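You operate a simulated robot arm through the tools that you are given. There is no shell and no other tool. Be economical: measure what you need, move in short steps, check, and stop when the job is done.

Carry out the task below with a simulated robot arm. There is one attempt and no reset: what you move stays moved.

TASK
Shake herbs over the rice in the green bowl till they show.
Fine: a spoonful at most; lay the green cap on the long worktop, then put the jar back and screw the cap on.
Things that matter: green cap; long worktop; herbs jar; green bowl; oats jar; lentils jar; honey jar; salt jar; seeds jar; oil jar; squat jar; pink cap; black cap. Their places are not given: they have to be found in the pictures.

It is judged by the outcome, as a careful person would: the job done as asked, and still so three seconds after it is handed in. It fails if anything else is knocked over, pushed out of place, dropped, spilled or broken. Lids that push on must go on centred and level and be pressed home; caps that screw on are set level and turned clockwise until they are tight.

THE ROBOT
A 7-joint arm with a two-finger parallel gripper, fixed in place. Base frame: the origin is at the foot of the arm, x ahead of it, y to its left, z up. Readings come in mm, degrees, newtons and seconds.
Its first joint turns from -115.0 to 115.0 degrees. Payload 3.91 kg.
Tool frame: the origin (TCP) lies between the finger pads and is the grasp point; the fingertips stand 30 mm ahead of it; z points along the fingers, y is the line along which they close. Largest opening 110 mm; finger width 20, thickness 10; the body of the gripper, 48 by 112 mm, starts 55 mm behind the TCP.
Orientation is told as [roll, pitch, yaw] about the base's x, y, z axes, in that order, counted from this pose: with the fingers straight down and closing along the base's y, the tool's x points along the base's -x, its y along +y and its z along -z.

THE INTERFACE
- The arm moves only by the tool send_rows. Its argument "plan" is a list of rows, each an object of numbers (a shift or turn left out is 0, a gripper value left out holds the last): "x", "y", "z": the shift along the base's x, y, z in mm; "ax", "ay", "az": the turn, a rotation vector about the base's x, y, z in degrees; "fingers": the gripper command, from -1 (shut) to 1 (fully open), values between in proportion. In form: [{"x": .., "y": .., "z": .., "ax": .., "ay": .., "az": .., "fingers": ..}, ...]. A call has 1 to 10 rows; each row shifts and turns the commanded pose from where the row before left it. A row lasts 0.2 s, in which the tool goes at most 50 mm and 8.6 degrees; a call with a longer step from one row to the next is refused whole, and so is a gripper value outside its range. A pose out of reach is approached as far as the arm can. The call stops where the force on the tool passes 40 N (or 10 N more than at its start, if that is more) or the arm is blocked; 0.2 s more then pass. Each finger travels about 108 mm/s and halts on what it meets, pressing with about 32 N; the grip force reading is that of the motor and also rises with nothing between the fingers. The clock runs only during rows and for 0.2 s after the last one: add rows that do not move to give the fingers time. The reply holds the time, the measured pose of the TCP, the force on the tool along the base axes, the opening and the grip force, in the units named above and with some noise.
- Cameras (640 x 400 px; columns grow to the right, rows downward): "scene" is fixed at [53.5, -487.8, 1534.7]; the picture's right is [0.87, -0.50, 0.00], its down [-0.22, -0.39, -0.89] and it looks along [0.45, 0.77, -0.45] (base axes); focal length 366 px, centre (320, 200). "wrist" rides on the gripper at [-36, 0, -57] in the tool frame; the picture's right is [0.00, -1.00, 0.00], its down [0.97, 0.00, -0.24] and it looks along [0.24, 0.00, 0.97] (tool axes); focal length 218 px, centre (320, 200).
- camera(camera): a new picture of that camera. No time passes.
- raise_lower(by): slides the trunk up (or, below 0, down) by that many mm; the arm rides with it, the base frame stays. It gives what a move gives, with no picture.
- point_at(camera, pixels): for up to 12 pixels [column, row] of the newest picture of that camera ("zoom" is the newest enlarged one), the place [x, y, z] in the base frame of the surface seen there, good to about 2 mm, but the place of the scene camera against the robot may be out by one fixed shift of up to 25 mm in any direction. No time passes.
- close_up(camera, box): a new picture of the part [left, top, right, bottom] of that camera's present view, enlarged. No time passes.
- job_done(): hands the job in; it is judged then, once.

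Go step by step. Measure first, check grasps and placings, and put right what went wrong. The budget is 80 turns and 46 pictures, counting those below and the enlarged ones. Unless the task says otherwise, let go and move clear before handing in, and close with one line.

The tools are called after ">>>" by a JSON object that holds its "fn" and its "kwargs". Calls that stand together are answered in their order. send_rows: Moves the arm, as the interface text tells. Its arguments: {"type":"object","properties":{"plan":{"type":"array"}},"required":["plan"]} The other tools are called the same way: raise_lower (by) slides the trunk up or down; camera (camera) takes a picture; point_at (camera, pixels) gives the place of the surface under pixels of a picture; close_up (camera, box) takes an enlarged picture of a part of a camera's view; job_done () hands the job in.

At the start:

```text
time: 0.0
ee_pos: [436.6, 264.6, 1258.9]
orientation: [-0.1, -0.1, -0.1]
contact_force: [0.3, -0.7, -0.5]
finger_gap: 109.8
finger_force: 0.1
trunk travel left (down, up): [-925.0, 65.0]
```

scene: 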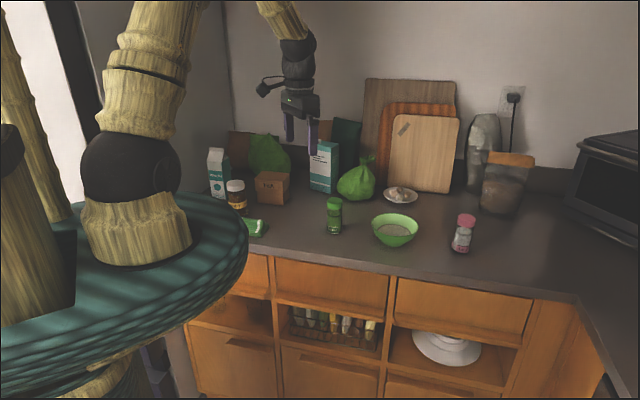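
wrist: 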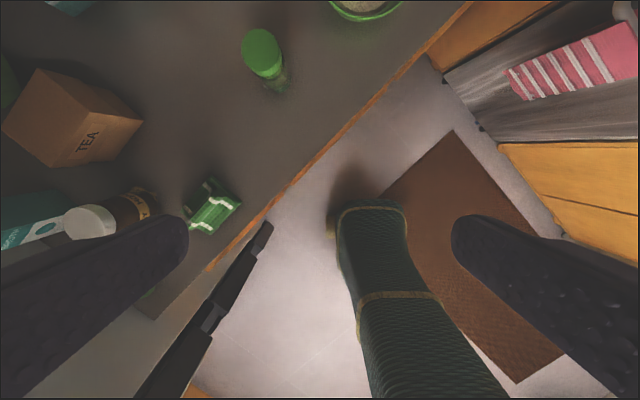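

The scene shows a green-capped jar at about (334,215), the green bowl at (395,230) and a pink-capped jar at (463,233). I'll enlarge this area and measure it.

>>> {"fn": "close_up", "kwargs": {"camera": "scene", "box": [300, 170, 420, 255]}}

>>> {"fn": "point_at", "kwargs": {"camera": "scene", "pixels": [[334, 200], [334, 206], [334, 218], [334, 228], [334, 236], [395, 230], [374, 225], [418, 228], [395, 215], [463, 218], [290, 240], [350, 250]]}}

>>> {"fn": "point_at", "kwargs": {"camera": "wrist", "pixels": [[262, 45], [262, 35], [278, 85], [365, 5], [330, 120], [210, 205], [300, 150], [110, 195]]}}

```text
4.71 times, centred on (360, 212) of scene
```

zoom: 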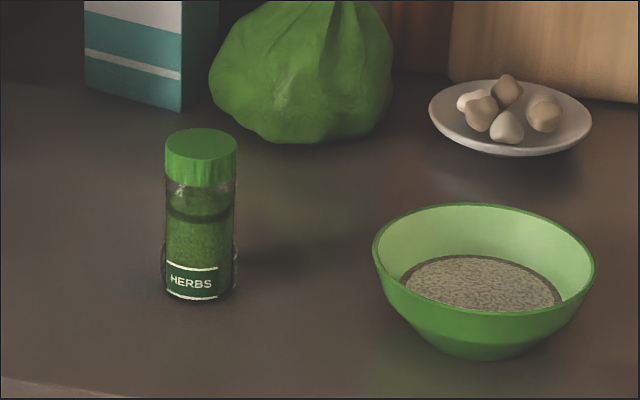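

```text
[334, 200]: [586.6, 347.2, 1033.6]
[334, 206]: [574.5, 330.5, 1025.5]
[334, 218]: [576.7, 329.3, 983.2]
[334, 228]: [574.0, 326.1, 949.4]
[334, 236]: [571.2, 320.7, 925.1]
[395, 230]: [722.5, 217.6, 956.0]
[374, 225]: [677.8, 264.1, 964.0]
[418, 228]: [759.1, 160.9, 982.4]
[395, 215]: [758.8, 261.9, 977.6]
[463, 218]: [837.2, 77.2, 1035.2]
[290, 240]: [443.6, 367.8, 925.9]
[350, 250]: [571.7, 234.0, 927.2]
```

```text
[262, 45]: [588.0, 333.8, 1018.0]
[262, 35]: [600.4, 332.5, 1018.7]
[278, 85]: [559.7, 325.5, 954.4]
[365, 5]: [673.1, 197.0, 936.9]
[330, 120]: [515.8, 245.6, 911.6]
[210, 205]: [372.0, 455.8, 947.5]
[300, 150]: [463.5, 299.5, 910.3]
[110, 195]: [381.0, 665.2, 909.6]
```

The wrist camera puts the counter at about z=911 and the herbs cap top at about (585,333,1018). The scene camera reads roughly 15 mm higher. I'll move above the jar and look again.

>>> {"fn": "send_rows", "kwargs": {"plan": [{"x": 28, "y": 14, "z": -20, "fingers": 0.6}, {"x": 30, "y": 14, "z": -20}, {"x": 30, "y": 14, "z": -25}, {"x": 30, "y": 14, "z": -25}, {"x": 28, "y": 12, "z": -25}, {}]}}

>>> {"fn": "camera", "kwargs": {"camera": "wrist"}}

>>> {"fn": "camera", "kwargs": {"camera": "scene"}}

```text
time: 1.4
ee_pos: [582.3, 333.1, 1144.8]
orientation: [0.0, -0.1, 0.1]
contact_force: [-0.5, 0.3, 0.2]
finger_gap: 88.0
finger_force: 0.0
trunk travel left (down, up): [-925.0, 65.0]
```

```text
42 pictures are left
```

wrist: 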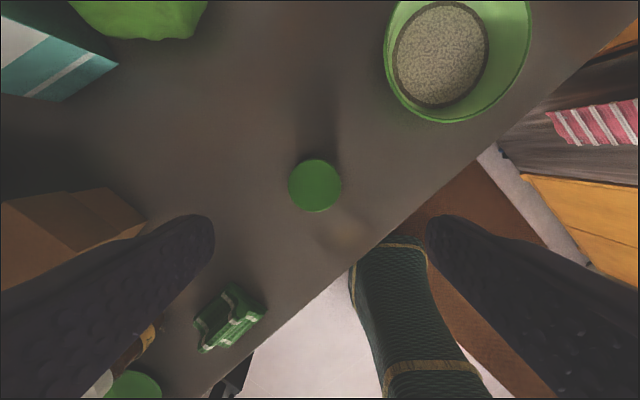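

```text
41 pictures are left
```

scene: 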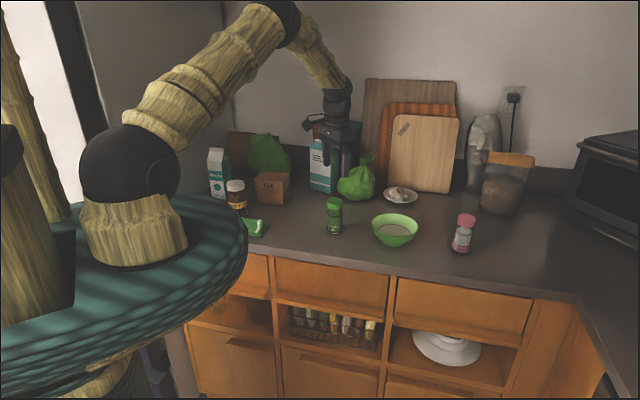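

The cap is seen from above at (315,186) and the bowl at (455,55). A second green cap shows at (135,385). I'll measure these places and the cap's edges.

>>> {"fn": "point_at", "kwargs": {"camera": "wrist", "pixels": [[315, 186], [291, 186], [339, 186], [315, 162], [315, 209], [315, 240], [440, 55], [455, 121], [386, 45], [529, 40], [135, 385], [230, 320]]}}

>>> {"fn": "close_up", "kwargs": {"camera": "scene", "box": [200, 140, 320, 250]}}

>>> {"fn": "point_at", "kwargs": {"camera": "scene", "pixels": [[334, 207], [327, 207], [341, 207], [334, 198], [334, 210], [334, 215], [395, 236], [355, 185], [322, 165], [272, 190]]}}

```text
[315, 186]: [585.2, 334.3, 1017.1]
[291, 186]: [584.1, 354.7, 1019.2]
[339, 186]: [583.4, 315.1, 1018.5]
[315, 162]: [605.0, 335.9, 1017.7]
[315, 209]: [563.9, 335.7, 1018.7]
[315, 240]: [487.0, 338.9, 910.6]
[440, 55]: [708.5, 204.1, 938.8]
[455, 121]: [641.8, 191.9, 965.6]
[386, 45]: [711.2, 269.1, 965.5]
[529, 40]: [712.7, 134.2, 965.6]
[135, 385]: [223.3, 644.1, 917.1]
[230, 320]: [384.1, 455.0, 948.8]
```

```text
3.64 times, centred on (260, 195) of scene
```

zoom: 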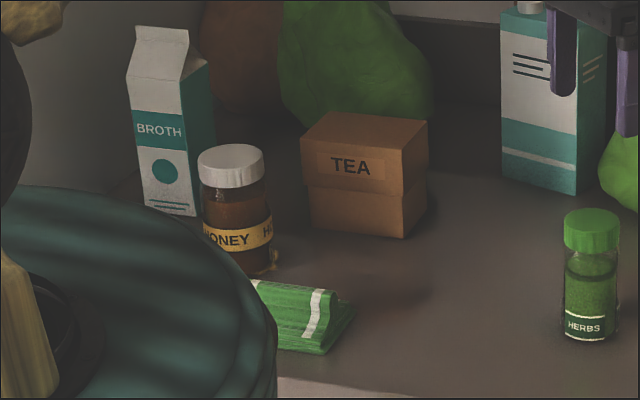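

```text
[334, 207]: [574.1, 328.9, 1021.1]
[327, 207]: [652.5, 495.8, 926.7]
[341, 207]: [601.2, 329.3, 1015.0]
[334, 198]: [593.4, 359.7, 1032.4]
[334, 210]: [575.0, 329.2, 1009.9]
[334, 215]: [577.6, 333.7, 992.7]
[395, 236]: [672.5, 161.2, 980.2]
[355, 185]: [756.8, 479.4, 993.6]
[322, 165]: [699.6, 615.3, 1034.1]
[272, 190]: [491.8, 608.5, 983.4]
```

The cap is centred at (584.5,335) with its top at z=1018, about 43 mm across and roughly 22 mm tall. I'll pre-turn the wrist clockwise so there's room to unscrew.

>>> {"fn": "send_rows", "kwargs": {"plan": [{"az": -8.5, "x": 2, "y": 2}, {"az": -8.5}, {"az": -8.5}, {"az": -8.5}, {"az": -8.5}, {"az": -8.5}, {"az": -8.5}, {"az": -8.5}, {"az": -8.5}, {"az": -8.5}]}}

>>> {"fn": "send_rows", "kwargs": {"plan": [{"z": -25, "fingers": 0.4}, {"z": -25}, {"z": -20}, {"z": -20}, {"z": -15}, {"z": -11}, {}]}}

>>> {"fn": "camera", "kwargs": {"camera": "wrist"}}

>>> {"fn": "close_up", "kwargs": {"camera": "scene", "box": [280, 150, 400, 250]}}

```text
time: 3.6
ee_pos: [583.7, 334.3, 1143.6]
orientation: [0.1, 0.0, -85.0]
contact_force: [0.3, 0.4, 0.7]
finger_gap: 88.0
finger_force: 0.0
trunk travel left (down, up): [-925.0, 65.0]
```

```text
time: 5.2
ee_pos: [583.7, 335.9, 1027.1]
orientation: [0.0, 0.0, -85.0]
contact_force: [0.8, 0.5, -0.1]
finger_gap: 76.9
finger_force: 0.1
trunk travel left (down, up): [-925.0, 65.0]
```

```text
39 pictures are left
```

wrist: 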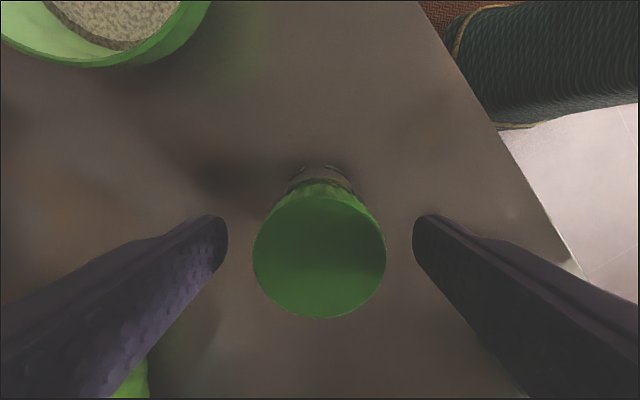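

```text
4.00 times, centred on (340, 200) of scene
```

zoom: 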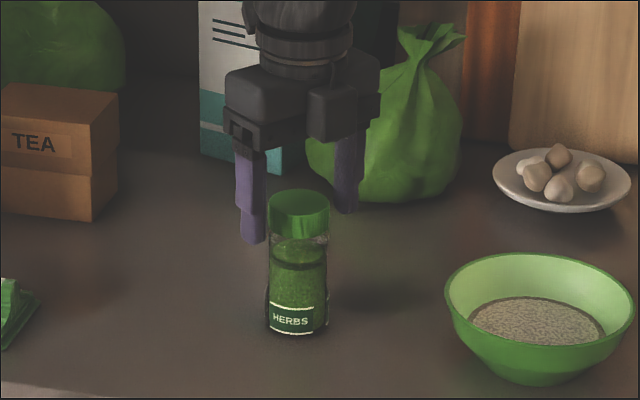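

The cap is centred between the fingers at (320,255) in the wrist view, and the tips are at about the cap's lower edge. I'll grip it.

>>> {"fn": "send_rows", "kwargs": {"plan": [{"fingers": -1}, {}, {}, {}]}}

>>> {"fn": "send_rows", "kwargs": {"plan": [{"az": 6}, {"az": 8}, {"az": 8}, {"az": 8}, {}]}}

>>> {"fn": "close_up", "kwargs": {"camera": "scene", "box": [280, 150, 400, 250]}}

```text
time: 6.2
ee_pos: [584.1, 333.8, 1028.5]
orientation: [0.0, 0.0, -84.9]
contact_force: [0.2, -0.8, -0.7]
finger_gap: 44.3
finger_force: 32.3
trunk travel left (down, up): [-925.0, 65.0]
```

```text
time: 7.4
ee_pos: [584.7, 334.3, 1028.6]
orientation: [0.0, 0.0, -54.8]
contact_force: [-0.4, 0.7, -2.5]
finger_gap: 44.2
finger_force: 31.7
trunk travel left (down, up): [-925.0, 65.0]
```

```text
4.00 times, centred on (340, 200) of scene
```

zoom: 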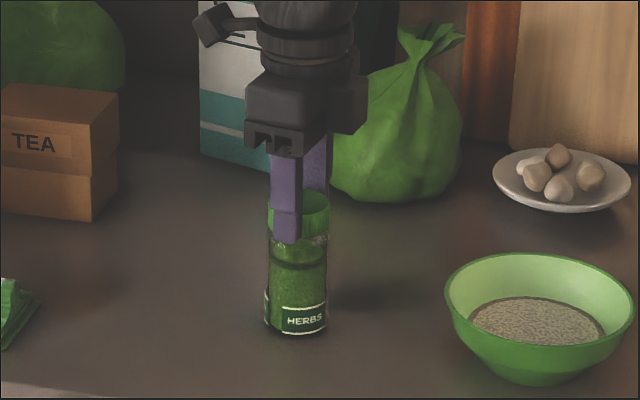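

The HERBS label moved right with the turn, from about 290 to 305 px, so the jar is spinning with the cap. I'll press down to hold the jar by friction while turning.

>>> {"fn": "send_rows", "kwargs": {"plan": [{"z": -2}, {}]}}

```text
time: 8.0
ee_pos: [585.6, 334.3, 1027.6]
orientation: [0.2, 0.0, -54.9]
contact_force: [0.4, -1.6, 10.8]
finger_gap: 43.3
finger_force: 32.1
trunk travel left (down, up): [-925.0, 65.0]
```

>>> {"fn": "send_rows", "kwargs": {"plan": [{"z": -2}, {"z": -1}, {}]}}

>>> {"fn": "send_rows", "kwargs": {"plan": [{"az": 5}, {"az": 7}, {"az": 8}, {"az": 8}, {}]}}

>>> {"fn": "close_up", "kwargs": {"camera": "scene", "box": [280, 150, 400, 250]}}

```text
time: 8.8
ee_pos: [584.6, 333.8, 1026.9]
orientation: [0.5, 0.0, -54.9]
contact_force: [2.8, -0.3, 37.1]
finger_gap: 43.2
finger_force: 31.6
trunk travel left (down, up): [-925.0, 65.0]
```

```text
time: 10.0
ee_pos: [582.7, 333.3, 1027.4]
orientation: [0.3, -0.2, -26.8]
contact_force: [-6.9, -1.9, 39.2]
finger_gap: 43.3
finger_force: 31.7
trunk travel left (down, up): [-925.0, 65.0]
```

```text
4.00 times, centred on (340, 200) of scene
```

zoom: 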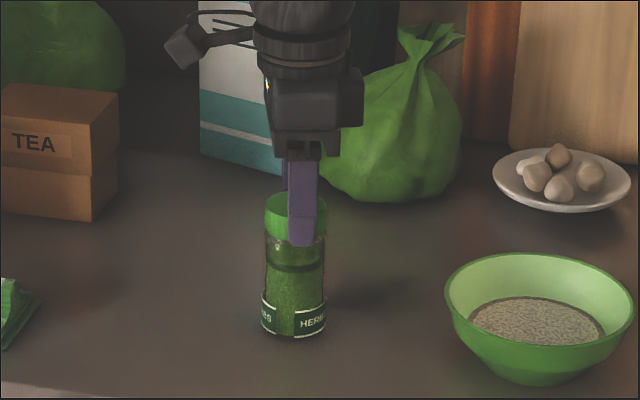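

The label turned about 27° again, so the jar still spins. The fingertips may be catching the glass, so I'll regrip about 7 mm higher on the cap only.

>>> {"fn": "send_rows", "kwargs": {"plan": [{"z": 5}, {"fingers": 0.2}, {"x": 2, "y": 1, "z": 7}, {}]}}

>>> {"fn": "camera", "kwargs": {"camera": "wrist"}}

>>> {"fn": "close_up", "kwargs": {"camera": "scene", "box": [304, 180, 364, 240]}}

>>> {"fn": "point_at", "kwargs": {"camera": "wrist", "pixels": [[320, 255], [260, 255], [380, 255], [320, 200], [320, 310]]}}

```text
time: 11.0
ee_pos: [586.0, 335.6, 1036.1]
orientation: [0.0, 0.1, -27.0]
contact_force: [-0.3, -0.2, 0.1]
finger_gap: 66.3
finger_force: 0.0
trunk travel left (down, up): [-925.0, 65.0]
```

```text
35 pictures are left
```

wrist: 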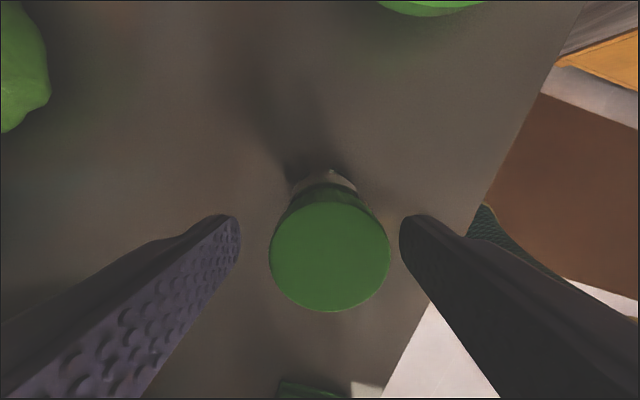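

```text
6.67 times, centred on (334, 210) of scene
```

zoom: 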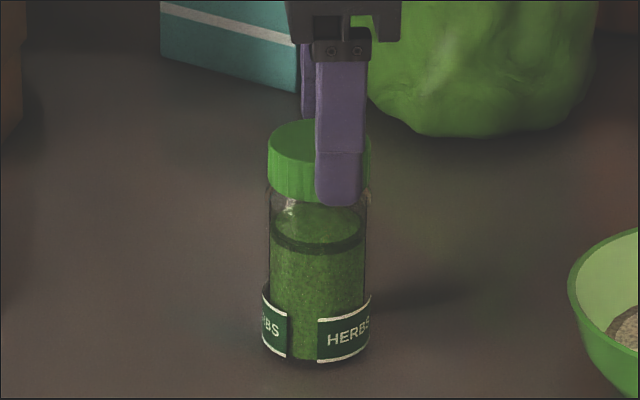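

```text
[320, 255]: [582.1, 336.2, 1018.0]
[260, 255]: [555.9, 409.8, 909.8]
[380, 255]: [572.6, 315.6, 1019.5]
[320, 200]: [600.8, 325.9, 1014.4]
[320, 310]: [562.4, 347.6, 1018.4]
```

The cap sits 3 mm right of centre (column 329). I'll correct that, grip only the cap, press down and test the turn.

>>> {"fn": "send_rows", "kwargs": {"plan": [{"x": -1.4, "y": -2.9, "z": -1}, {"fingers": -1}, {}, {}, {"z": -2}, {"z": -2}, {}]}}

>>> {"fn": "send_rows", "kwargs": {"plan": [{"az": 6}, {"az": 8}, {"az": 8}, {"az": 8}, {}]}}

>>> {"fn": "close_up", "kwargs": {"camera": "scene", "box": [304, 180, 364, 240]}}

```text
time: 12.6
ee_pos: [585.0, 332.2, 1034.2]
orientation: [0.2, -0.1, -26.9]
contact_force: [-1.0, -1.1, 20.3]
finger_gap: 43.1
finger_force: 32.4
trunk travel left (down, up): [-925.0, 65.0]
```

```text
time: 13.8
ee_pos: [583.6, 331.7, 1031.3]
orientation: [0.1, -0.1, 3.1]
contact_force: [0.0, 1.4, 23.4]
finger_gap: 43.1
finger_force: 32.4
trunk travel left (down, up): [-925.0, 65.0]
```

```text
6.67 times, centred on (334, 210) of scene
```

zoom: 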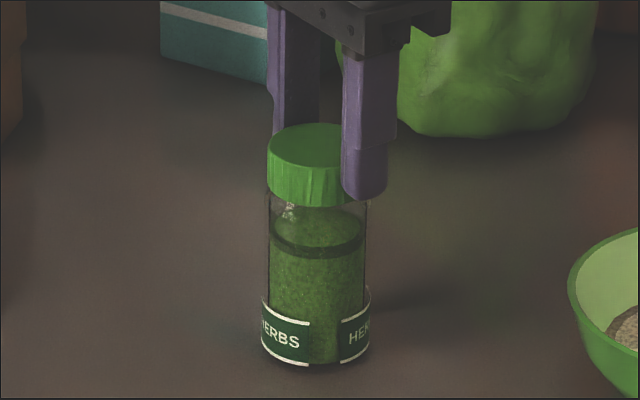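

The label turned about 25° for a 30° hand turn, so there was a little relative motion under 23 N. I'll press harder and watch for slip.

>>> {"fn": "send_rows", "kwargs": {"plan": [{"z": -2}, {"z": -2}, {}]}}

>>> {"fn": "send_rows", "kwargs": {"plan": [{"z": -1}, {"z": -1}, {}]}}

```text
time: 14.6
ee_pos: [583.7, 332.2, 1028.4]
orientation: [0.1, -0.1, 3.0]
contact_force: [-0.6, -0.3, 26.1]
finger_gap: 43.1
finger_force: 32.2
trunk travel left (down, up): [-925.0, 65.0]
```

```text
time: 15.4
ee_pos: [584.5, 332.0, 1027.1]
orientation: [0.1, -0.3, 3.0]
contact_force: [-1.7, -2.8, 34.6]
finger_gap: 43.5
finger_force: 32.0
trunk travel left (down, up): [-925.0, 65.0]
```

The fingers slip on the cap at about 26 N, and then the tips meet the jar's shoulder. I'll regrip higher and run a clean 60° test under about 18 N.

>>> {"fn": "send_rows", "kwargs": {"plan": [{"z": 4}, {"fingers": -0.1}, {"z": 6}, {"z": 1}, {"fingers": -1}, {}, {"z": -2}, {"z": -1}, {}]}}

>>> {"fn": "close_up", "kwargs": {"camera": "scene", "box": [309, 185, 359, 240]}}

>>> {"fn": "send_rows", "kwargs": {"plan": [{"az": 7}, {"az": 7.5}, {"az": 7.5}, {"az": 7.5}, {"az": 7.5}, {"az": 7.5}, {"az": 7.5}, {"az": 7.5}, {}]}}

>>> {"fn": "close_up", "kwargs": {"camera": "scene", "box": [309, 185, 359, 240]}}

```text
time: 17.4
ee_pos: [584.5, 333.7, 1032.6]
orientation: [0.2, -0.2, 3.0]
contact_force: [0.9, 0.3, 8.5]
finger_gap: 43.1
finger_force: 31.2
trunk travel left (down, up): [-925.0, 65.0]
```

```text
7.27 times, centred on (334, 212) of scene
```

zoom: 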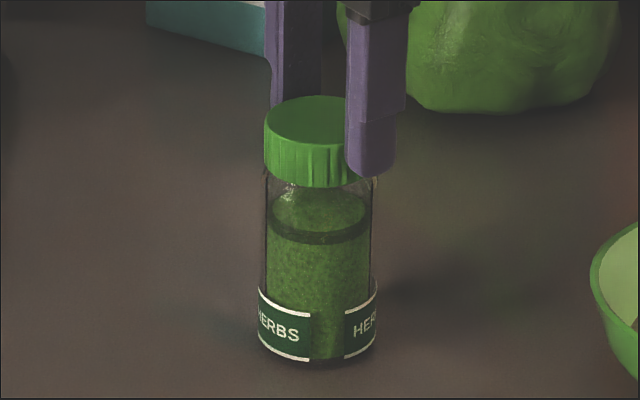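

```text
time: 19.4
ee_pos: [583.7, 333.1, 1033.3]
orientation: [-0.1, -0.2, 62.6]
contact_force: [-4.5, 2.0, 16.1]
finger_gap: 43.4
finger_force: 31.9
trunk travel left (down, up): [-925.0, 65.0]
```

```text
7.27 times, centred on (334, 212) of scene
```

zoom: 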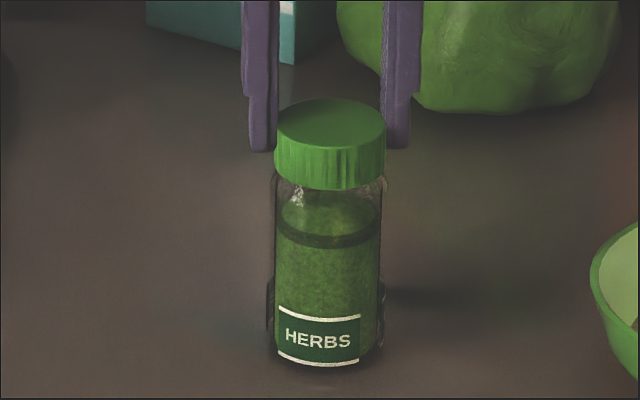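

The jar turned only about 43° of 60°, and the tool rose 0.7 mm with the force going from 8.5 to 16 N, so the thread seems to be giving. I'll release, wind back and repeat with more press.

>>> {"fn": "send_rows", "kwargs": {"plan": [{"z": 3, "fingers": 0.1}, {}, {"az": -8.5}, {"az": -8.5}, {"az": -8.5}, {"az": -8.5}, {"az": -8.5}, {"az": -8.5}, {"az": -8.5}, {"az": -8.5}]}}

>>> {"fn": "send_rows", "kwargs": {"plan": [{"az": -8.5}, {"az": -8.5}, {"az": -8.5}, {"az": -8.5}, {"az": -8.5}, {"az": -8.5}, {"az": -8.5}, {"az": -8.5}, {"az": -8.5}]}}

>>> {"fn": "camera", "kwargs": {"camera": "wrist"}}

>>> {"fn": "point_at", "kwargs": {"camera": "wrist", "pixels": [[320, 230], [320, 280], [280, 255], [360, 255], [320, 255]]}}

```text
time: 21.6
ee_pos: [583.9, 334.1, 1036.3]
orientation: [-0.1, 0.0, -5.6]
contact_force: [0.7, 0.0, 0.3]
finger_gap: 60.6
finger_force: 0.0
trunk travel left (down, up): [-925.0, 65.0]
```

```text
time: 23.6
ee_pos: [584.7, 333.7, 1034.8]
orientation: [0.0, 0.1, -82.1]
contact_force: [1.4, -0.2, -0.7]
finger_gap: 60.4
finger_force: 0.0
trunk travel left (down, up): [-925.0, 65.0]
```

```text
30 pictures are left
```

wrist: 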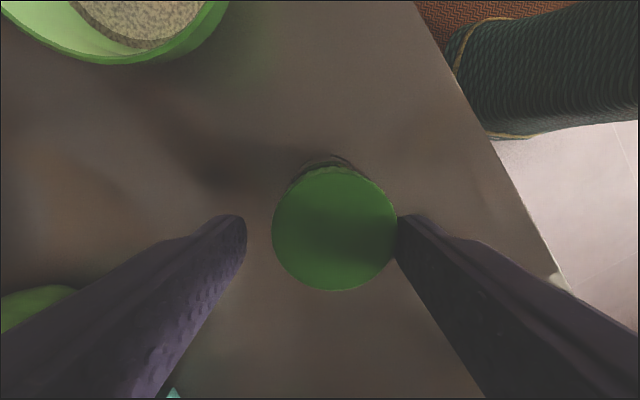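

```text
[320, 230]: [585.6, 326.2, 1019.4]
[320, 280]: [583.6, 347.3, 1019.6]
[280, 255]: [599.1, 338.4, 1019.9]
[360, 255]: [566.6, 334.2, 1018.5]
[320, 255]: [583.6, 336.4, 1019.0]
```

The cap has shifted to about (580,326) and its top now reads about 1019. I'll recentre, grip, press about 20 N and turn 90°.

>>> {"fn": "send_rows", "kwargs": {"plan": [{"x": -4.5, "y": -8, "z": -2}, {"fingers": -1}, {}, {}, {"z": -2}, {"z": -1}, {}]}}

>>> {"fn": "send_rows", "kwargs": {"plan": [{"az": 7}, {"az": 8}, {"az": 8}, {"az": 8}, {"az": 8}, {"az": 8}, {"az": 8}, {"az": 8}, {"az": 8}, {"az": 8}]}}

>>> {"fn": "send_rows", "kwargs": {"plan": [{"az": 7}, {"az": 8}, {"az": 8}, {"az": 8}, {"az": 8}, {"az": 8}, {"az": 8}, {"az": 8}, {}]}}

>>> {"fn": "close_up", "kwargs": {"camera": "scene", "box": [309, 185, 359, 240]}}

```text
time: 25.2
ee_pos: [580.3, 325.3, 1031.7]
orientation: [0.1, 0.1, -82.0]
contact_force: [3.0, 0.9, 15.0]
finger_gap: 42.5
finger_force: 32.2
trunk travel left (down, up): [-925.0, 65.0]
```

```text
time: 27.4
ee_pos: [579.9, 326.0, 1032.5]
orientation: [0.1, -0.2, -2.8]
contact_force: [-4.1, 5.9, 22.4]
finger_gap: 43.3
finger_force: 31.8
trunk travel left (down, up): [-925.0, 65.0]
```

```text
time: 29.4
ee_pos: [577.9, 324.8, 1032.2]
orientation: [-0.1, -0.1, 60.2]
contact_force: [-5.2, 0.1, 22.7]
finger_gap: 43.4
finger_force: 31.7
trunk travel left (down, up): [-925.0, 65.0]
```

```text
7.27 times, centred on (334, 212) of scene
```

zoom: 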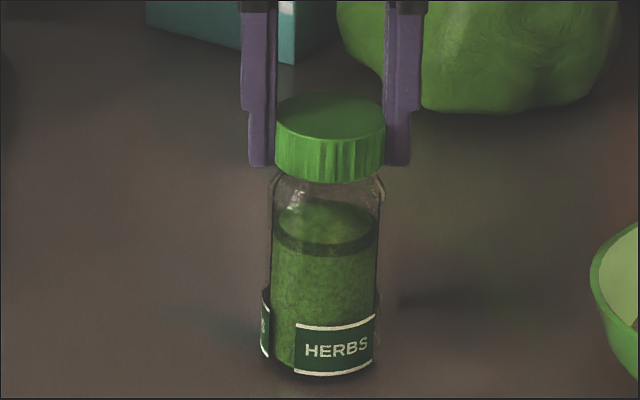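

The cap has clearly risen: the bare neck shows at rows 180–195. I'll wind back again and measure.

>>> {"fn": "send_rows", "kwargs": {"plan": [{"z": 3, "fingers": 0.15}, {}, {"az": -8.5}, {"az": -8.5}, {"az": -8.5}, {"az": -8.5}, {"az": -8.5}, {"az": -8.5}, {"az": -8.5}, {"az": -8.5}]}}

>>> {"fn": "send_rows", "kwargs": {"plan": [{"az": -8.5}, {"az": -8.5}, {"az": -8.5}, {"az": -8.5}, {"az": -8.5}, {"az": -8.5}, {"az": -8.5}, {"az": -8.5}, {"az": -8.5}]}}

>>> {"fn": "camera", "kwargs": {"camera": "wrist"}}

>>> {"fn": "point_at", "kwargs": {"camera": "wrist", "pixels": [[320, 230], [320, 280], [280, 255], [360, 255], [320, 255], [320, 200], [300, 230], [340, 230]]}}

```text
time: 31.6
ee_pos: [580.4, 324.1, 1034.6]
orientation: [-0.1, 0.0, -8.2]
contact_force: [0.4, 0.3, -0.1]
finger_gap: 63.2
finger_force: 0.0
trunk travel left (down, up): [-925.0, 65.0]
```

```text
time: 33.6
ee_pos: [582.2, 326.1, 1033.0]
orientation: [-0.1, 0.0, -84.7]
contact_force: [0.5, 0.3, -0.7]
finger_gap: 63.4
finger_force: 0.1
trunk travel left (down, up): [-925.0, 65.0]
```

```text
28 pictures are left
```

wrist: 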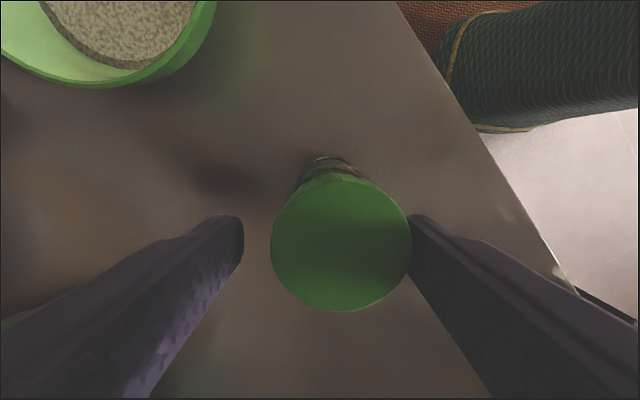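

```text
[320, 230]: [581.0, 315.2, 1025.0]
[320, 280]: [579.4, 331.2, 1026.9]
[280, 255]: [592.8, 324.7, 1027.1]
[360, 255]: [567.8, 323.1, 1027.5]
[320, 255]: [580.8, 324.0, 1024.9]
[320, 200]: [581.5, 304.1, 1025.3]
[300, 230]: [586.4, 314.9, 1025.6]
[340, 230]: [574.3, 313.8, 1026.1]
```

The cap top is now at z≈1026, so it's risen 8 mm. I'll recentre, grip and turn again under light press.

>>> {"fn": "send_rows", "kwargs": {"plan": [{"x": -5, "y": -6, "z": 4}, {"fingers": -1}, {}, {}, {"z": -2}, {}]}}

>>> {"fn": "send_rows", "kwargs": {"plan": [{"az": 7}, {"az": 8}, {"az": 8}, {"az": 8}, {"az": 8}, {"az": 8}, {"az": 8}, {"az": 8}, {"az": 8}, {"az": 8}]}}

>>> {"fn": "send_rows", "kwargs": {"plan": [{"az": 7}, {"az": 8}, {"az": 8}, {"az": 8}, {"az": 8}, {"az": 8}, {"az": 8}, {"az": 8}, {}]}}

>>> {"fn": "close_up", "kwargs": {"camera": "scene", "box": [309, 185, 359, 240]}}

```text
time: 35.0
ee_pos: [576.5, 319.3, 1036.6]
orientation: [0.1, 0.1, -84.4]
contact_force: [-3.0, 0.2, 11.8]
finger_gap: 43.0
finger_force: 31.9
trunk travel left (down, up): [-925.0, 65.0]
```

```text
time: 37.2
ee_pos: [577.1, 318.8, 1034.6]
orientation: [0.0, 0.0, -5.4]
contact_force: [-0.4, 0.7, -0.6]
finger_gap: 43.1
finger_force: 31.8
trunk travel left (down, up): [-925.0, 65.0]
```

```text
time: 39.2
ee_pos: [572.5, 320.9, 1035.9]
orientation: [0.0, 0.1, 57.8]
contact_force: [-0.7, -0.1, -0.3]
finger_gap: 43.2
finger_force: 32.1
trunk travel left (down, up): [-925.0, 65.0]
```

```text
7.27 times, centred on (334, 212) of scene
```

zoom: 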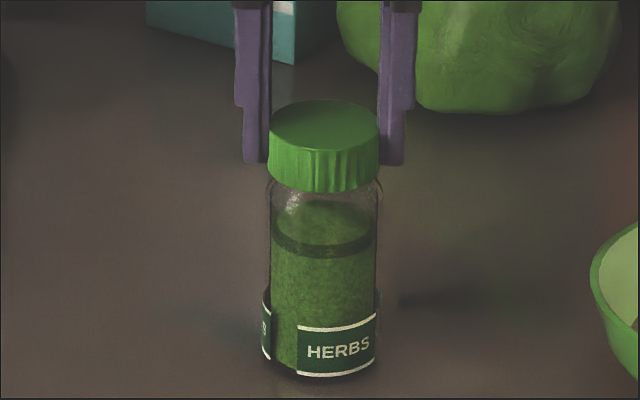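

The force dropped to zero and the cap seems free. I'll lift gently and check.

>>> {"fn": "send_rows", "kwargs": {"plan": [{"z": 4}, {"z": 6}, {"z": 10}, {"z": 15}, {}]}}

>>> {"fn": "close_up", "kwargs": {"camera": "scene", "box": [280, 150, 400, 250]}}

```text
time: 40.4
ee_pos: [575.7, 319.5, 1069.0]
orientation: [0.0, 0.0, 57.5]
contact_force: [0.1, 0.0, -0.9]
finger_gap: 43.1
finger_force: 32.6
trunk travel left (down, up): [-925.0, 65.0]
```

```text
4.00 times, centred on (340, 200) of scene
```

zoom: 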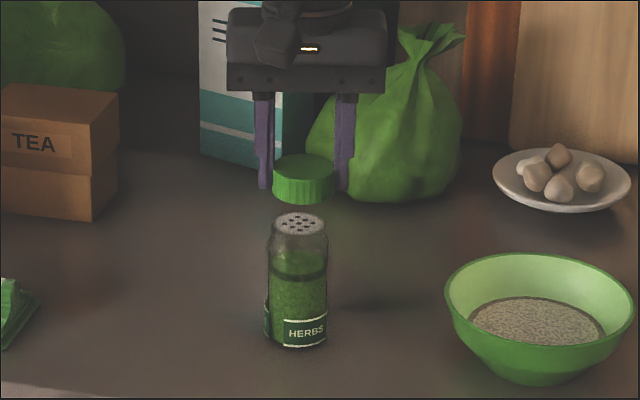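

The cap is off and a perforated shaker top shows at zoom (300,223). I'll carry the cap to a clear spot on the worktop near (535,430).

>>> {"fn": "send_rows", "kwargs": {"plan": [{"x": -10, "y": 25, "z": 5}, {"x": -10, "y": 30}, {"x": -10, "y": 30}, {"x": -10, "y": 25}, {"z": -30}, {"z": -30}, {"z": -30}, {"z": -18}, {}]}}

>>> {"fn": "close_up", "kwargs": {"camera": "scene", "box": [260, 150, 380, 250]}}

```text
time: 42.4
ee_pos: [535.6, 430.0, 967.4]
orientation: [0.0, 0.1, 57.5]
contact_force: [0.6, -0.7, -0.9]
finger_gap: 43.3
finger_force: 31.1
trunk travel left (down, up): [-925.0, 65.0]
```

```text
4.00 times, centred on (320, 200) of scene
```

zoom: 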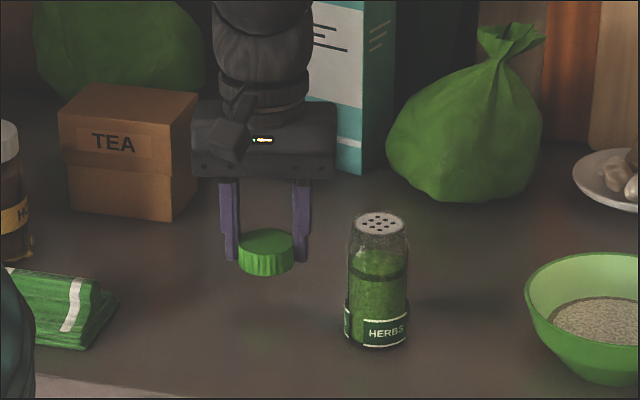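

The cap hangs level, clear of everything. I'll lower it slowly to contact.

>>> {"fn": "send_rows", "kwargs": {"plan": [{"z": -12}, {"z": -6}, {"z": -3}, {}]}}

```text
time: 43.4
ee_pos: [534.7, 428.6, 946.1]
orientation: [0.1, 0.1, 57.5]
contact_force: [0.4, -0.3, -1.2]
finger_gap: 43.1
finger_force: 32.2
trunk travel left (down, up): [-925.0, 65.0]
```

>>> {"fn": "send_rows", "kwargs": {"plan": [{"z": -2}, {"z": -1}, {}]}}

```text
time: 44.2
ee_pos: [535.4, 429.9, 942.9]
orientation: [0.0, -0.1, 57.5]
contact_force: [0.8, 0.5, 0.3]
finger_gap: 43.0
finger_force: 31.9
trunk travel left (down, up): [-925.0, 65.0]
```

>>> {"fn": "send_rows", "kwargs": {"plan": [{"z": -1}, {"z": -1}, {}]}}

```text
time: 45.0
ee_pos: [535.4, 429.4, 941.6]
orientation: [0.1, 0.0, 57.7]
contact_force: [0.1, 0.5, 1.5]
finger_gap: 43.0
finger_force: 32.1
trunk travel left (down, up): [-925.0, 65.0]
```

>>> {"fn": "send_rows", "kwargs": {"plan": [{"z": -1}, {"fingers": 0.1}, {}, {"z": 15}, {"z": 30}, {"z": 40}, {"z": 40}, {}]}}

>>> {"fn": "camera", "kwargs": {"camera": "wrist"}}

>>> {"fn": "close_up", "kwargs": {"camera": "scene", "box": [260, 150, 380, 250]}}

```text
time: 46.8
ee_pos: [534.4, 430.3, 1064.5]
orientation: [0.0, 0.1, 57.4]
contact_force: [0.3, 1.0, -0.4]
finger_gap: 60.5
finger_force: 0.1
trunk travel left (down, up): [-925.0, 65.0]
```

```text
24 pictures are left
```

wrist: 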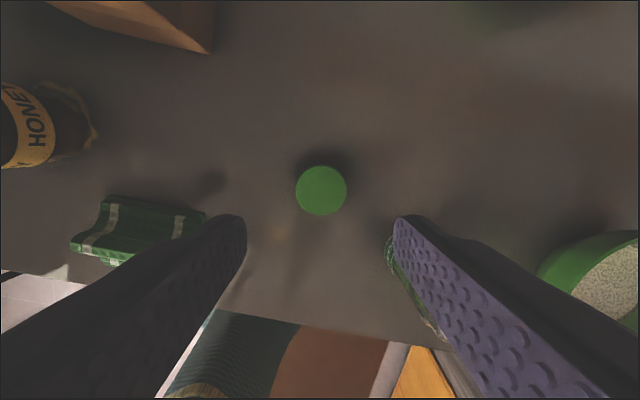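

```text
4.00 times, centred on (320, 200) of scene
```

zoom: 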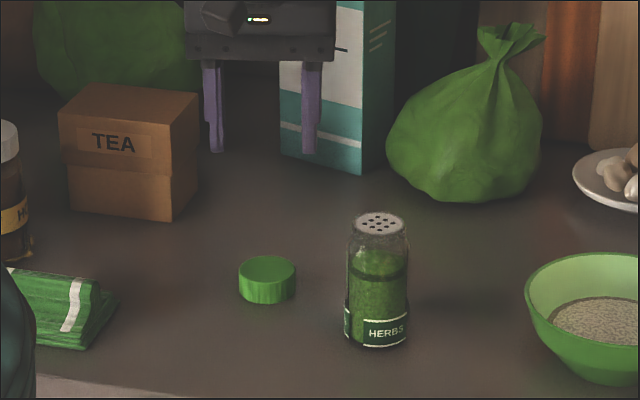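

The cap lies upright on the worktop near (535,430). Next I'll turn the hand so the fingers point outward and 20° below level for a side grasp of the jar.

>>> {"fn": "send_rows", "kwargs": {"plan": [{"x": -8, "y": -20, "z": 10, "az": -7.1, "fingers": 0.5}, {"x": -8, "y": -20, "z": 10, "az": -7.1}, {"x": -8, "y": -20, "z": 10, "az": -7.1}, {"x": -8, "y": -20, "z": 10, "az": -7.1}, {"x": -8, "y": -20}, {"x": -8, "y": -20}, {"x": -8, "y": -20}, {"x": -8, "y": -20}, {"x": -7, "y": -13}]}}

>>> {"fn": "send_rows", "kwargs": {"plan": [{"ax": 3.77, "ay": -6.8}, {"ax": 3.77, "ay": -6.8}, {"ax": 3.77, "ay": -6.8}, {"ax": 3.77, "ay": -6.8}, {"ax": 3.77, "ay": -6.8}, {"ax": 3.77, "ay": -6.8}, {"ax": 3.77, "ay": -6.8}, {"ax": 3.77, "ay": -6.8}, {"ax": 3.77, "ay": -6.8}, {}]}}

>>> {"fn": "camera", "kwargs": {"camera": "wrist"}}

>>> {"fn": "camera", "kwargs": {"camera": "scene"}}

```text
time: 48.8
ee_pos: [464.0, 255.4, 1105.1]
orientation: [0.0, 0.0, 29.2]
contact_force: [-0.4, 0.5, 0.1]
finger_gap: 82.7
finger_force: 0.0
trunk travel left (down, up): [-925.0, 65.0]
```

```text
time: 51.0
ee_pos: [465.8, 256.1, 1105.3]
orientation: [-0.3, -70.0, 29.4]
contact_force: [0.8, -0.1, 0.2]
finger_gap: 82.7
finger_force: 0.0
trunk travel left (down, up): [-925.0, 65.0]
```

```text
22 pictures are left
```

wrist: 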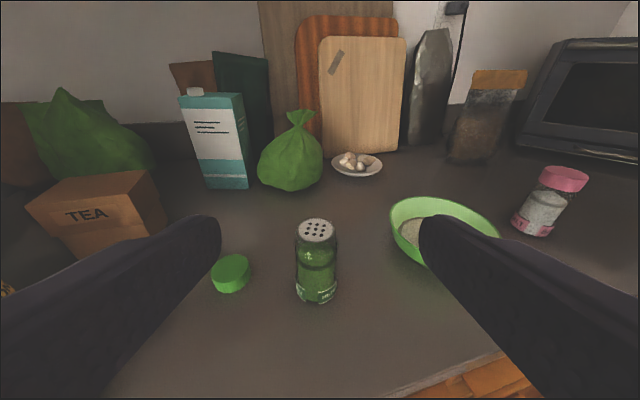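

```text
21 pictures are left
```

scene: 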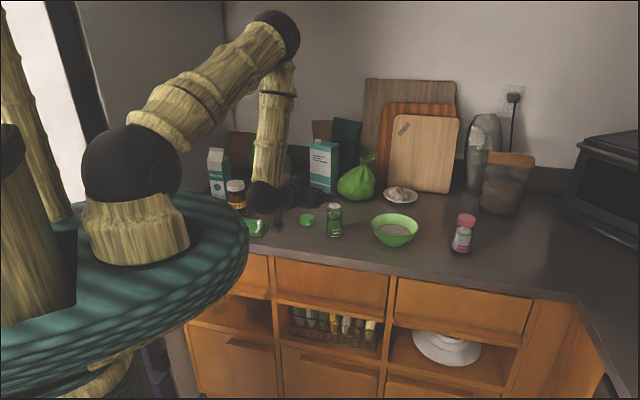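

The hand pose works. The jar shows at (316,260) in the wrist view, so I'll measure its top and body.

>>> {"fn": "point_at", "kwargs": {"camera": "wrist", "pixels": [[316, 230], [316, 222], [299, 231], [335, 231], [316, 238], [316, 255], [316, 290], [316, 303], [232, 265], [445, 215], [398, 225]]}}

>>> {"fn": "close_up", "kwargs": {"camera": "wrist", "box": [266, 205, 366, 315]}}

```text
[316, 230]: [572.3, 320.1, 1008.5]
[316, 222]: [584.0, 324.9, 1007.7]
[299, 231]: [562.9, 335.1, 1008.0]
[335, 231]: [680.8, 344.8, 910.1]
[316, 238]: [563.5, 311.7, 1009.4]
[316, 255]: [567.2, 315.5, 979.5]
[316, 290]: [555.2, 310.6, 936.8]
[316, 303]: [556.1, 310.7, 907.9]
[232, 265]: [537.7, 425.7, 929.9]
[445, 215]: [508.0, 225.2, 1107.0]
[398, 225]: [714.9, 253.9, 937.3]
```

```text
3.64 times, centred on (316, 260) of wrist
```

zoom: 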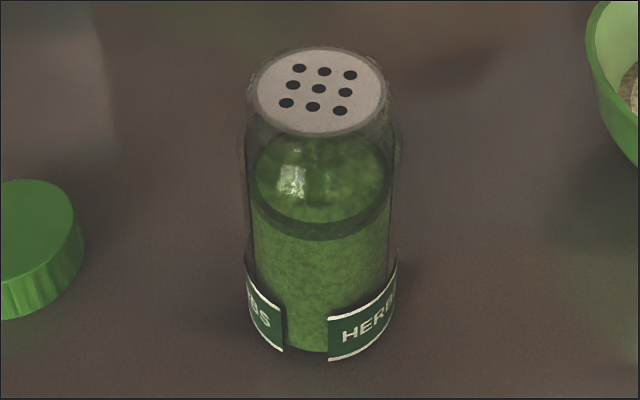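

The jar axis is at about (574,320) and its top at 1008. I'll descend to grip height (z≈965) at standoff, then check.

>>> {"fn": "send_rows", "kwargs": {"plan": [{"z": -30}, {"z": -35}, {"z": -35}, {"z": -25}, {"z": -15}, {}]}}

>>> {"fn": "send_rows", "kwargs": {"plan": [{"x": 20, "y": 11.7}, {"x": 20, "y": 11.7}, {"x": 15, "y": 8.8}, {}]}}

>>> {"fn": "camera", "kwargs": {"camera": "wrist"}}

>>> {"fn": "camera", "kwargs": {"camera": "scene"}}

```text
time: 52.4
ee_pos: [466.6, 255.6, 964.3]
orientation: [-0.3, -70.0, 29.2]
contact_force: [0.0, -0.1, 0.2]
finger_gap: 82.5
finger_force: 0.1
trunk travel left (down, up): [-925.0, 65.0]
```

```text
time: 53.4
ee_pos: [519.7, 287.5, 964.6]
orientation: [-0.3, -69.9, 29.4]
contact_force: [-0.3, -0.1, 0.3]
finger_gap: 82.6
finger_force: 0.0
trunk travel left (down, up): [-925.0, 65.0]
```

```text
19 pictures are left
```

wrist: 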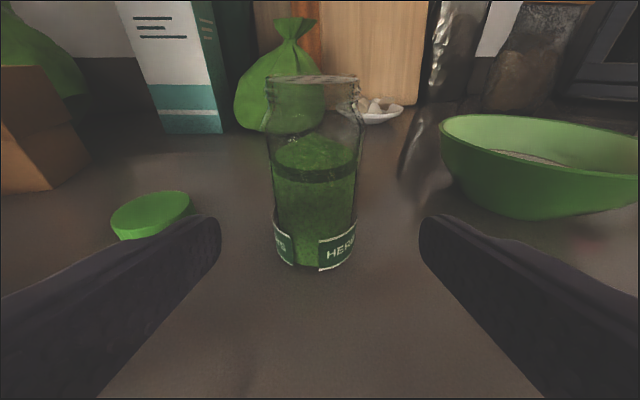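

```text
18 pictures are left
```

scene: 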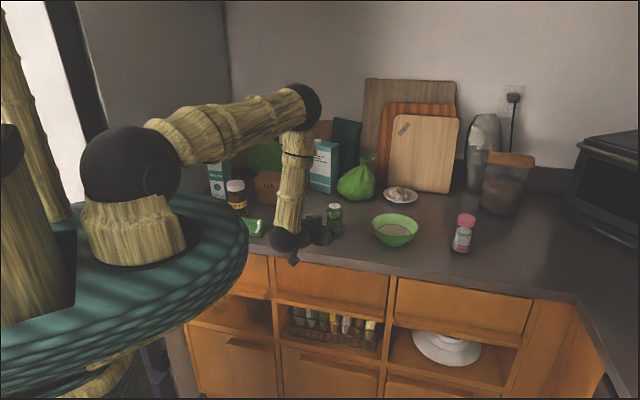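

The jar is centred between the fingers (column 315). I'll advance the last 62 mm and grip.

>>> {"fn": "send_rows", "kwargs": {"plan": [{"x": 18, "y": 11}, {"x": 18, "y": 11}, {"x": 17, "y": 10.5}, {}, {"fingers": -1}, {}, {}, {}]}}

>>> {"fn": "camera", "kwargs": {"camera": "wrist"}}

```text
time: 55.2
ee_pos: [573.8, 321.2, 964.0]
orientation: [-0.4, -70.1, 29.3]
contact_force: [1.0, 1.6, 1.2]
finger_gap: 49.7
finger_force: 32.1
trunk travel left (down, up): [-925.0, 65.0]
```

```text
17 pictures are left
```

wrist: 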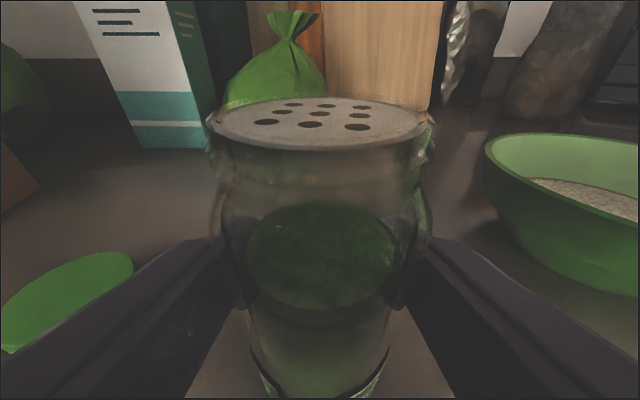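

The jar is held (gap 49.7, 32 N). I'll lift it straight up and check that it hangs steady.

>>> {"fn": "send_rows", "kwargs": {"plan": [{"z": 5}, {"z": 15}, {"z": 25}, {"z": 30}, {"z": 30}, {"z": 15}, {}]}}

>>> {"fn": "send_rows", "kwargs": {"plan": [{"x": 15, "y": -10, "az": -2}, {"x": 22, "y": -15, "az": -3}, {"x": 22, "y": -15, "az": -3}, {"x": 22, "y": -15, "az": -3}, {"x": 22, "y": -15, "az": -2}, {"x": 15, "y": -10}, {"x": 9, "y": -6}, {}]}}

>>> {"fn": "camera", "kwargs": {"camera": "scene"}}

```text
time: 56.8
ee_pos: [573.0, 320.3, 1084.9]
orientation: [-0.3, -69.8, 29.3]
contact_force: [0.3, 0.0, -2.3]
finger_gap: 49.1
finger_force: 32.5
trunk travel left (down, up): [-925.0, 65.0]
```

```text
time: 58.6
ee_pos: [700.3, 234.0, 1083.2]
orientation: [-0.1, -69.9, 16.2]
contact_force: [-0.3, -0.6, -2.2]
finger_gap: 49.2
finger_force: 31.6
trunk travel left (down, up): [-925.0, 65.0]
```

```text
16 pictures are left
```

scene: 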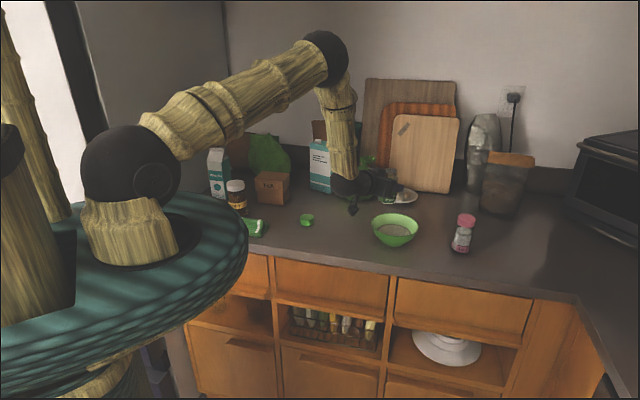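

The jar is held upright near the bowl. I'll tip it sideways toward the bowl centre, first to 80° to check the pose.

>>> {"fn": "send_rows", "kwargs": {"plan": [{"ax": 7.68, "ay": 2.23}, {"ax": 7.68, "ay": 2.23}, {"ax": 7.68, "ay": 2.23}, {"ax": 7.68, "ay": 2.23}, {"ax": 7.68, "ay": 2.23}, {"ax": 7.68, "ay": 2.23}, {"ax": 7.68, "ay": 2.23}, {"ax": 7.68, "ay": 2.23}, {"ax": 7.68, "ay": 2.23}, {}]}}

>>> {"fn": "close_up", "kwargs": {"camera": "scene", "box": [320, 150, 460, 260]}}

```text
time: 60.8
ee_pos: [700.0, 235.8, 1086.3]
orientation: [83.4, -16.8, -52.8]
contact_force: [-0.6, -0.3, -2.3]
finger_gap: 49.1
finger_force: 32.1
trunk travel left (down, up): [-925.0, 65.0]
```

```text
3.64 times, centred on (390, 205) of scene
```

zoom: 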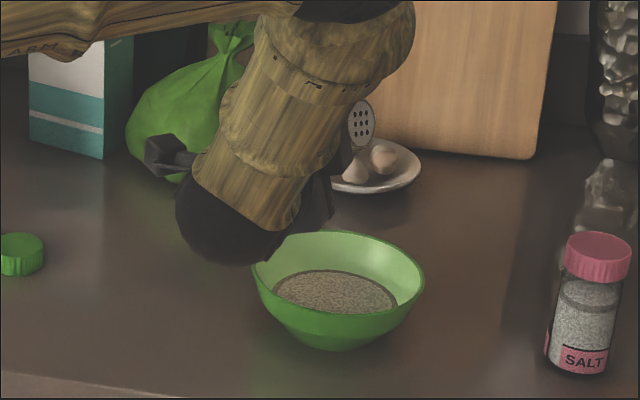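

The jar is at 72°, with the mouth near (712,195,1100) over the bowl. I'll tip it further to about 115° and look for herbs.

>>> {"fn": "send_rows", "kwargs": {"plan": [{"ax": 7.68, "ay": 2.23}, {"ax": 7.68, "ay": 2.23}, {"ax": 7.68, "ay": 2.23}, {"ax": 7.68, "ay": 2.23}, {"ax": 7.68, "ay": 2.23}, {}]}}

>>> {"fn": "close_up", "kwargs": {"camera": "scene", "box": [320, 150, 460, 260]}}

```text
time: 62.2
ee_pos: [699.6, 235.1, 1085.0]
orientation: [97.8, 20.6, -52.4]
contact_force: [0.2, -0.5, -1.5]
finger_gap: 49.4
finger_force: 32.3
trunk travel left (down, up): [-925.0, 65.0]
```

```text
3.64 times, centred on (390, 205) of scene
```

zoom: 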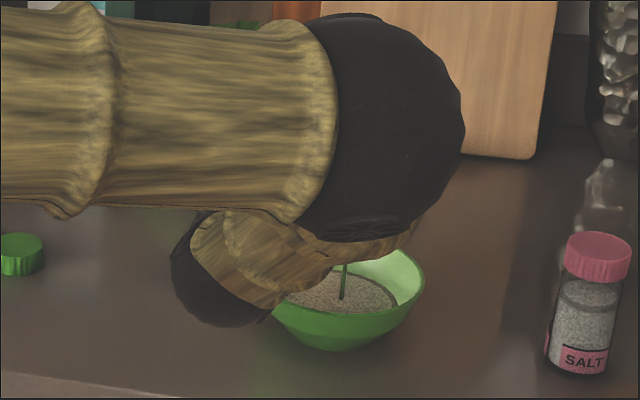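

A stream of herbs is already falling into the bowl at zoom (343,280). I'll tip back at once and check.

>>> {"fn": "send_rows", "kwargs": {"plan": [{"ax": -8.2, "ay": -2.4}, {"ax": -8.2, "ay": -2.4}, {"ax": -8.2, "ay": -2.4}, {"ax": -8.2, "ay": -2.4}, {"ax": -5.6, "ay": -1.55}]}}

>>> {"fn": "close_up", "kwargs": {"camera": "scene", "box": [350, 185, 450, 255]}}

```text
time: 63.4
ee_pos: [699.8, 236.1, 1084.7]
orientation: [83.5, -17.2, -52.7]
contact_force: [0.5, 0.6, -2.3]
finger_gap: 49.4
finger_force: 32.1
trunk travel left (down, up): [-925.0, 65.0]
```

```text
5.71 times, centred on (400, 220) of scene
```

zoom: 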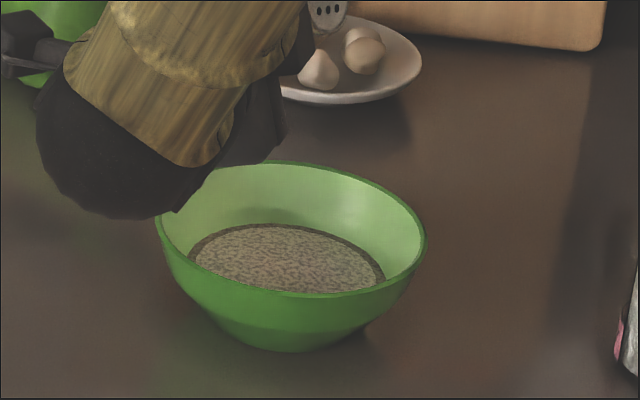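

No herbs show on the rice yet. I'll tip again, hold for about a second and look during the pour.

>>> {"fn": "send_rows", "kwargs": {"plan": [{"ax": 8.2, "ay": 2.4}, {"ax": 8.2, "ay": 2.4}, {"ax": 8.2, "ay": 2.4}, {"ax": 8.2, "ay": 2.4}, {"ax": 5.6, "ay": 1.55}, {}, {}, {}]}}

>>> {"fn": "close_up", "kwargs": {"camera": "scene", "box": [365, 200, 435, 250]}}

```text
time: 65.2
ee_pos: [700.7, 233.8, 1084.3]
orientation: [97.6, 20.5, -52.3]
contact_force: [0.3, -1.1, -2.1]
finger_gap: 49.3
finger_force: 31.8
trunk travel left (down, up): [-925.0, 65.0]
```

```text
8.00 times, centred on (400, 225) of scene
```

zoom: 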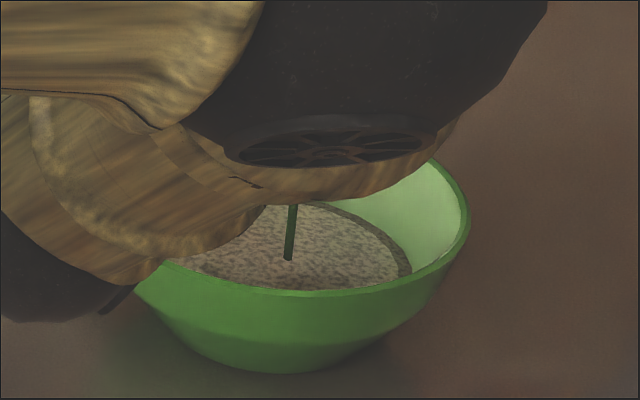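

The stream lands near the rice's centre, but no green patch shows yet. I'll hold about one more second and look.

>>> {"fn": "send_rows", "kwargs": {"plan": [{}, {}, {}, {}]}}

>>> {"fn": "close_up", "kwargs": {"camera": "scene", "box": [365, 200, 435, 250]}}

```text
time: 66.2
ee_pos: [700.0, 234.6, 1085.5]
orientation: [97.7, 20.5, -52.3]
contact_force: [0.1, 0.2, -2.5]
finger_gap: 49.4
finger_force: 32.1
trunk travel left (down, up): [-925.0, 65.0]
```

```text
8.00 times, centred on (400, 225) of scene
```

zoom: 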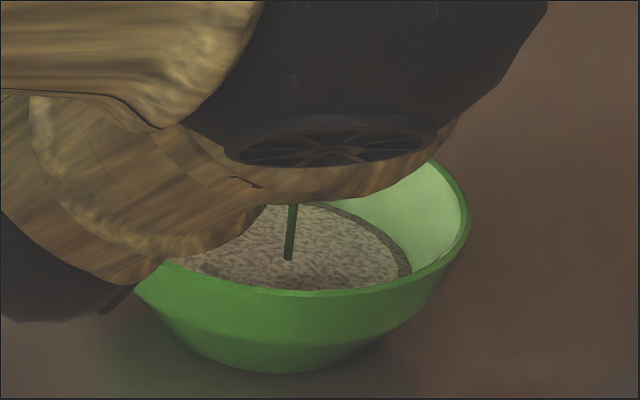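

The scene view is inconclusive, so I'll use the wrist camera, which rides on the mouth side of the jar.

>>> {"fn": "camera", "kwargs": {"camera": "wrist"}}

```text
10 pictures are left
```

wrist: 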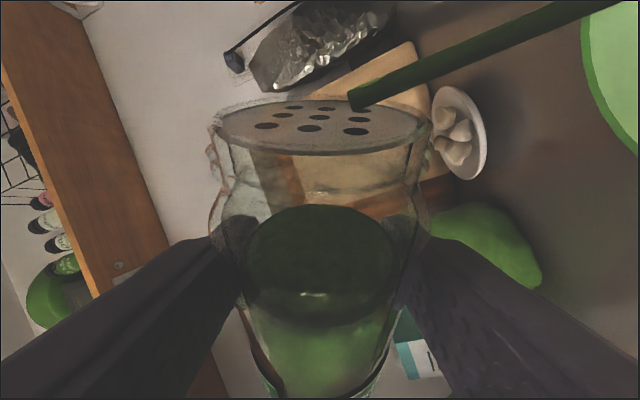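

The wrist view shows herbs flowing and no visible drop in the jar's level, so little has gone out so far. I'll pour another 1.4 s and compare.

>>> {"fn": "send_rows", "kwargs": {"plan": [{}, {}, {}, {}, {}, {}]}}

>>> {"fn": "close_up", "kwargs": {"camera": "scene", "box": [365, 200, 435, 250]}}

```text
time: 67.6
ee_pos: [699.7, 233.7, 1083.8]
orientation: [97.8, 20.5, -52.3]
contact_force: [0.2, 0.0, -2.1]
finger_gap: 49.7
finger_force: 32.4
trunk travel left (down, up): [-925.0, 65.0]
```

```text
8.00 times, centred on (400, 225) of scene
```

zoom: 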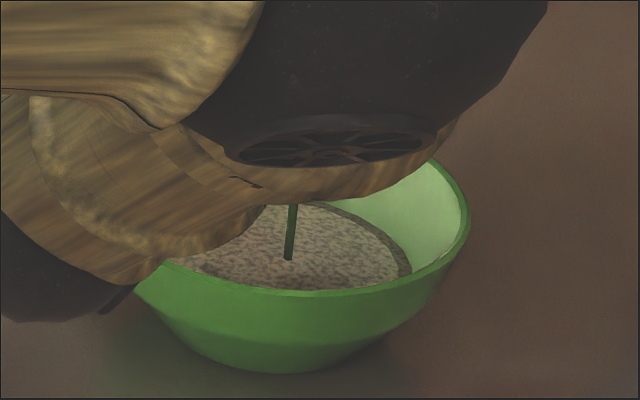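

>>> {"fn": "point_at", "kwargs": {"camera": "zoom", "pixels": [[275, 262], [305, 262], [288, 266], [340, 240], [220, 262], [380, 265], [320, 225]]}}

```text
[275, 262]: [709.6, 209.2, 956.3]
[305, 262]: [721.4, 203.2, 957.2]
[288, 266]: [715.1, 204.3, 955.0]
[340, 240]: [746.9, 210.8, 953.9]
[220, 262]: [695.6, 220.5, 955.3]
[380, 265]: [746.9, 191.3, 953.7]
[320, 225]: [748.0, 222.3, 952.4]
```

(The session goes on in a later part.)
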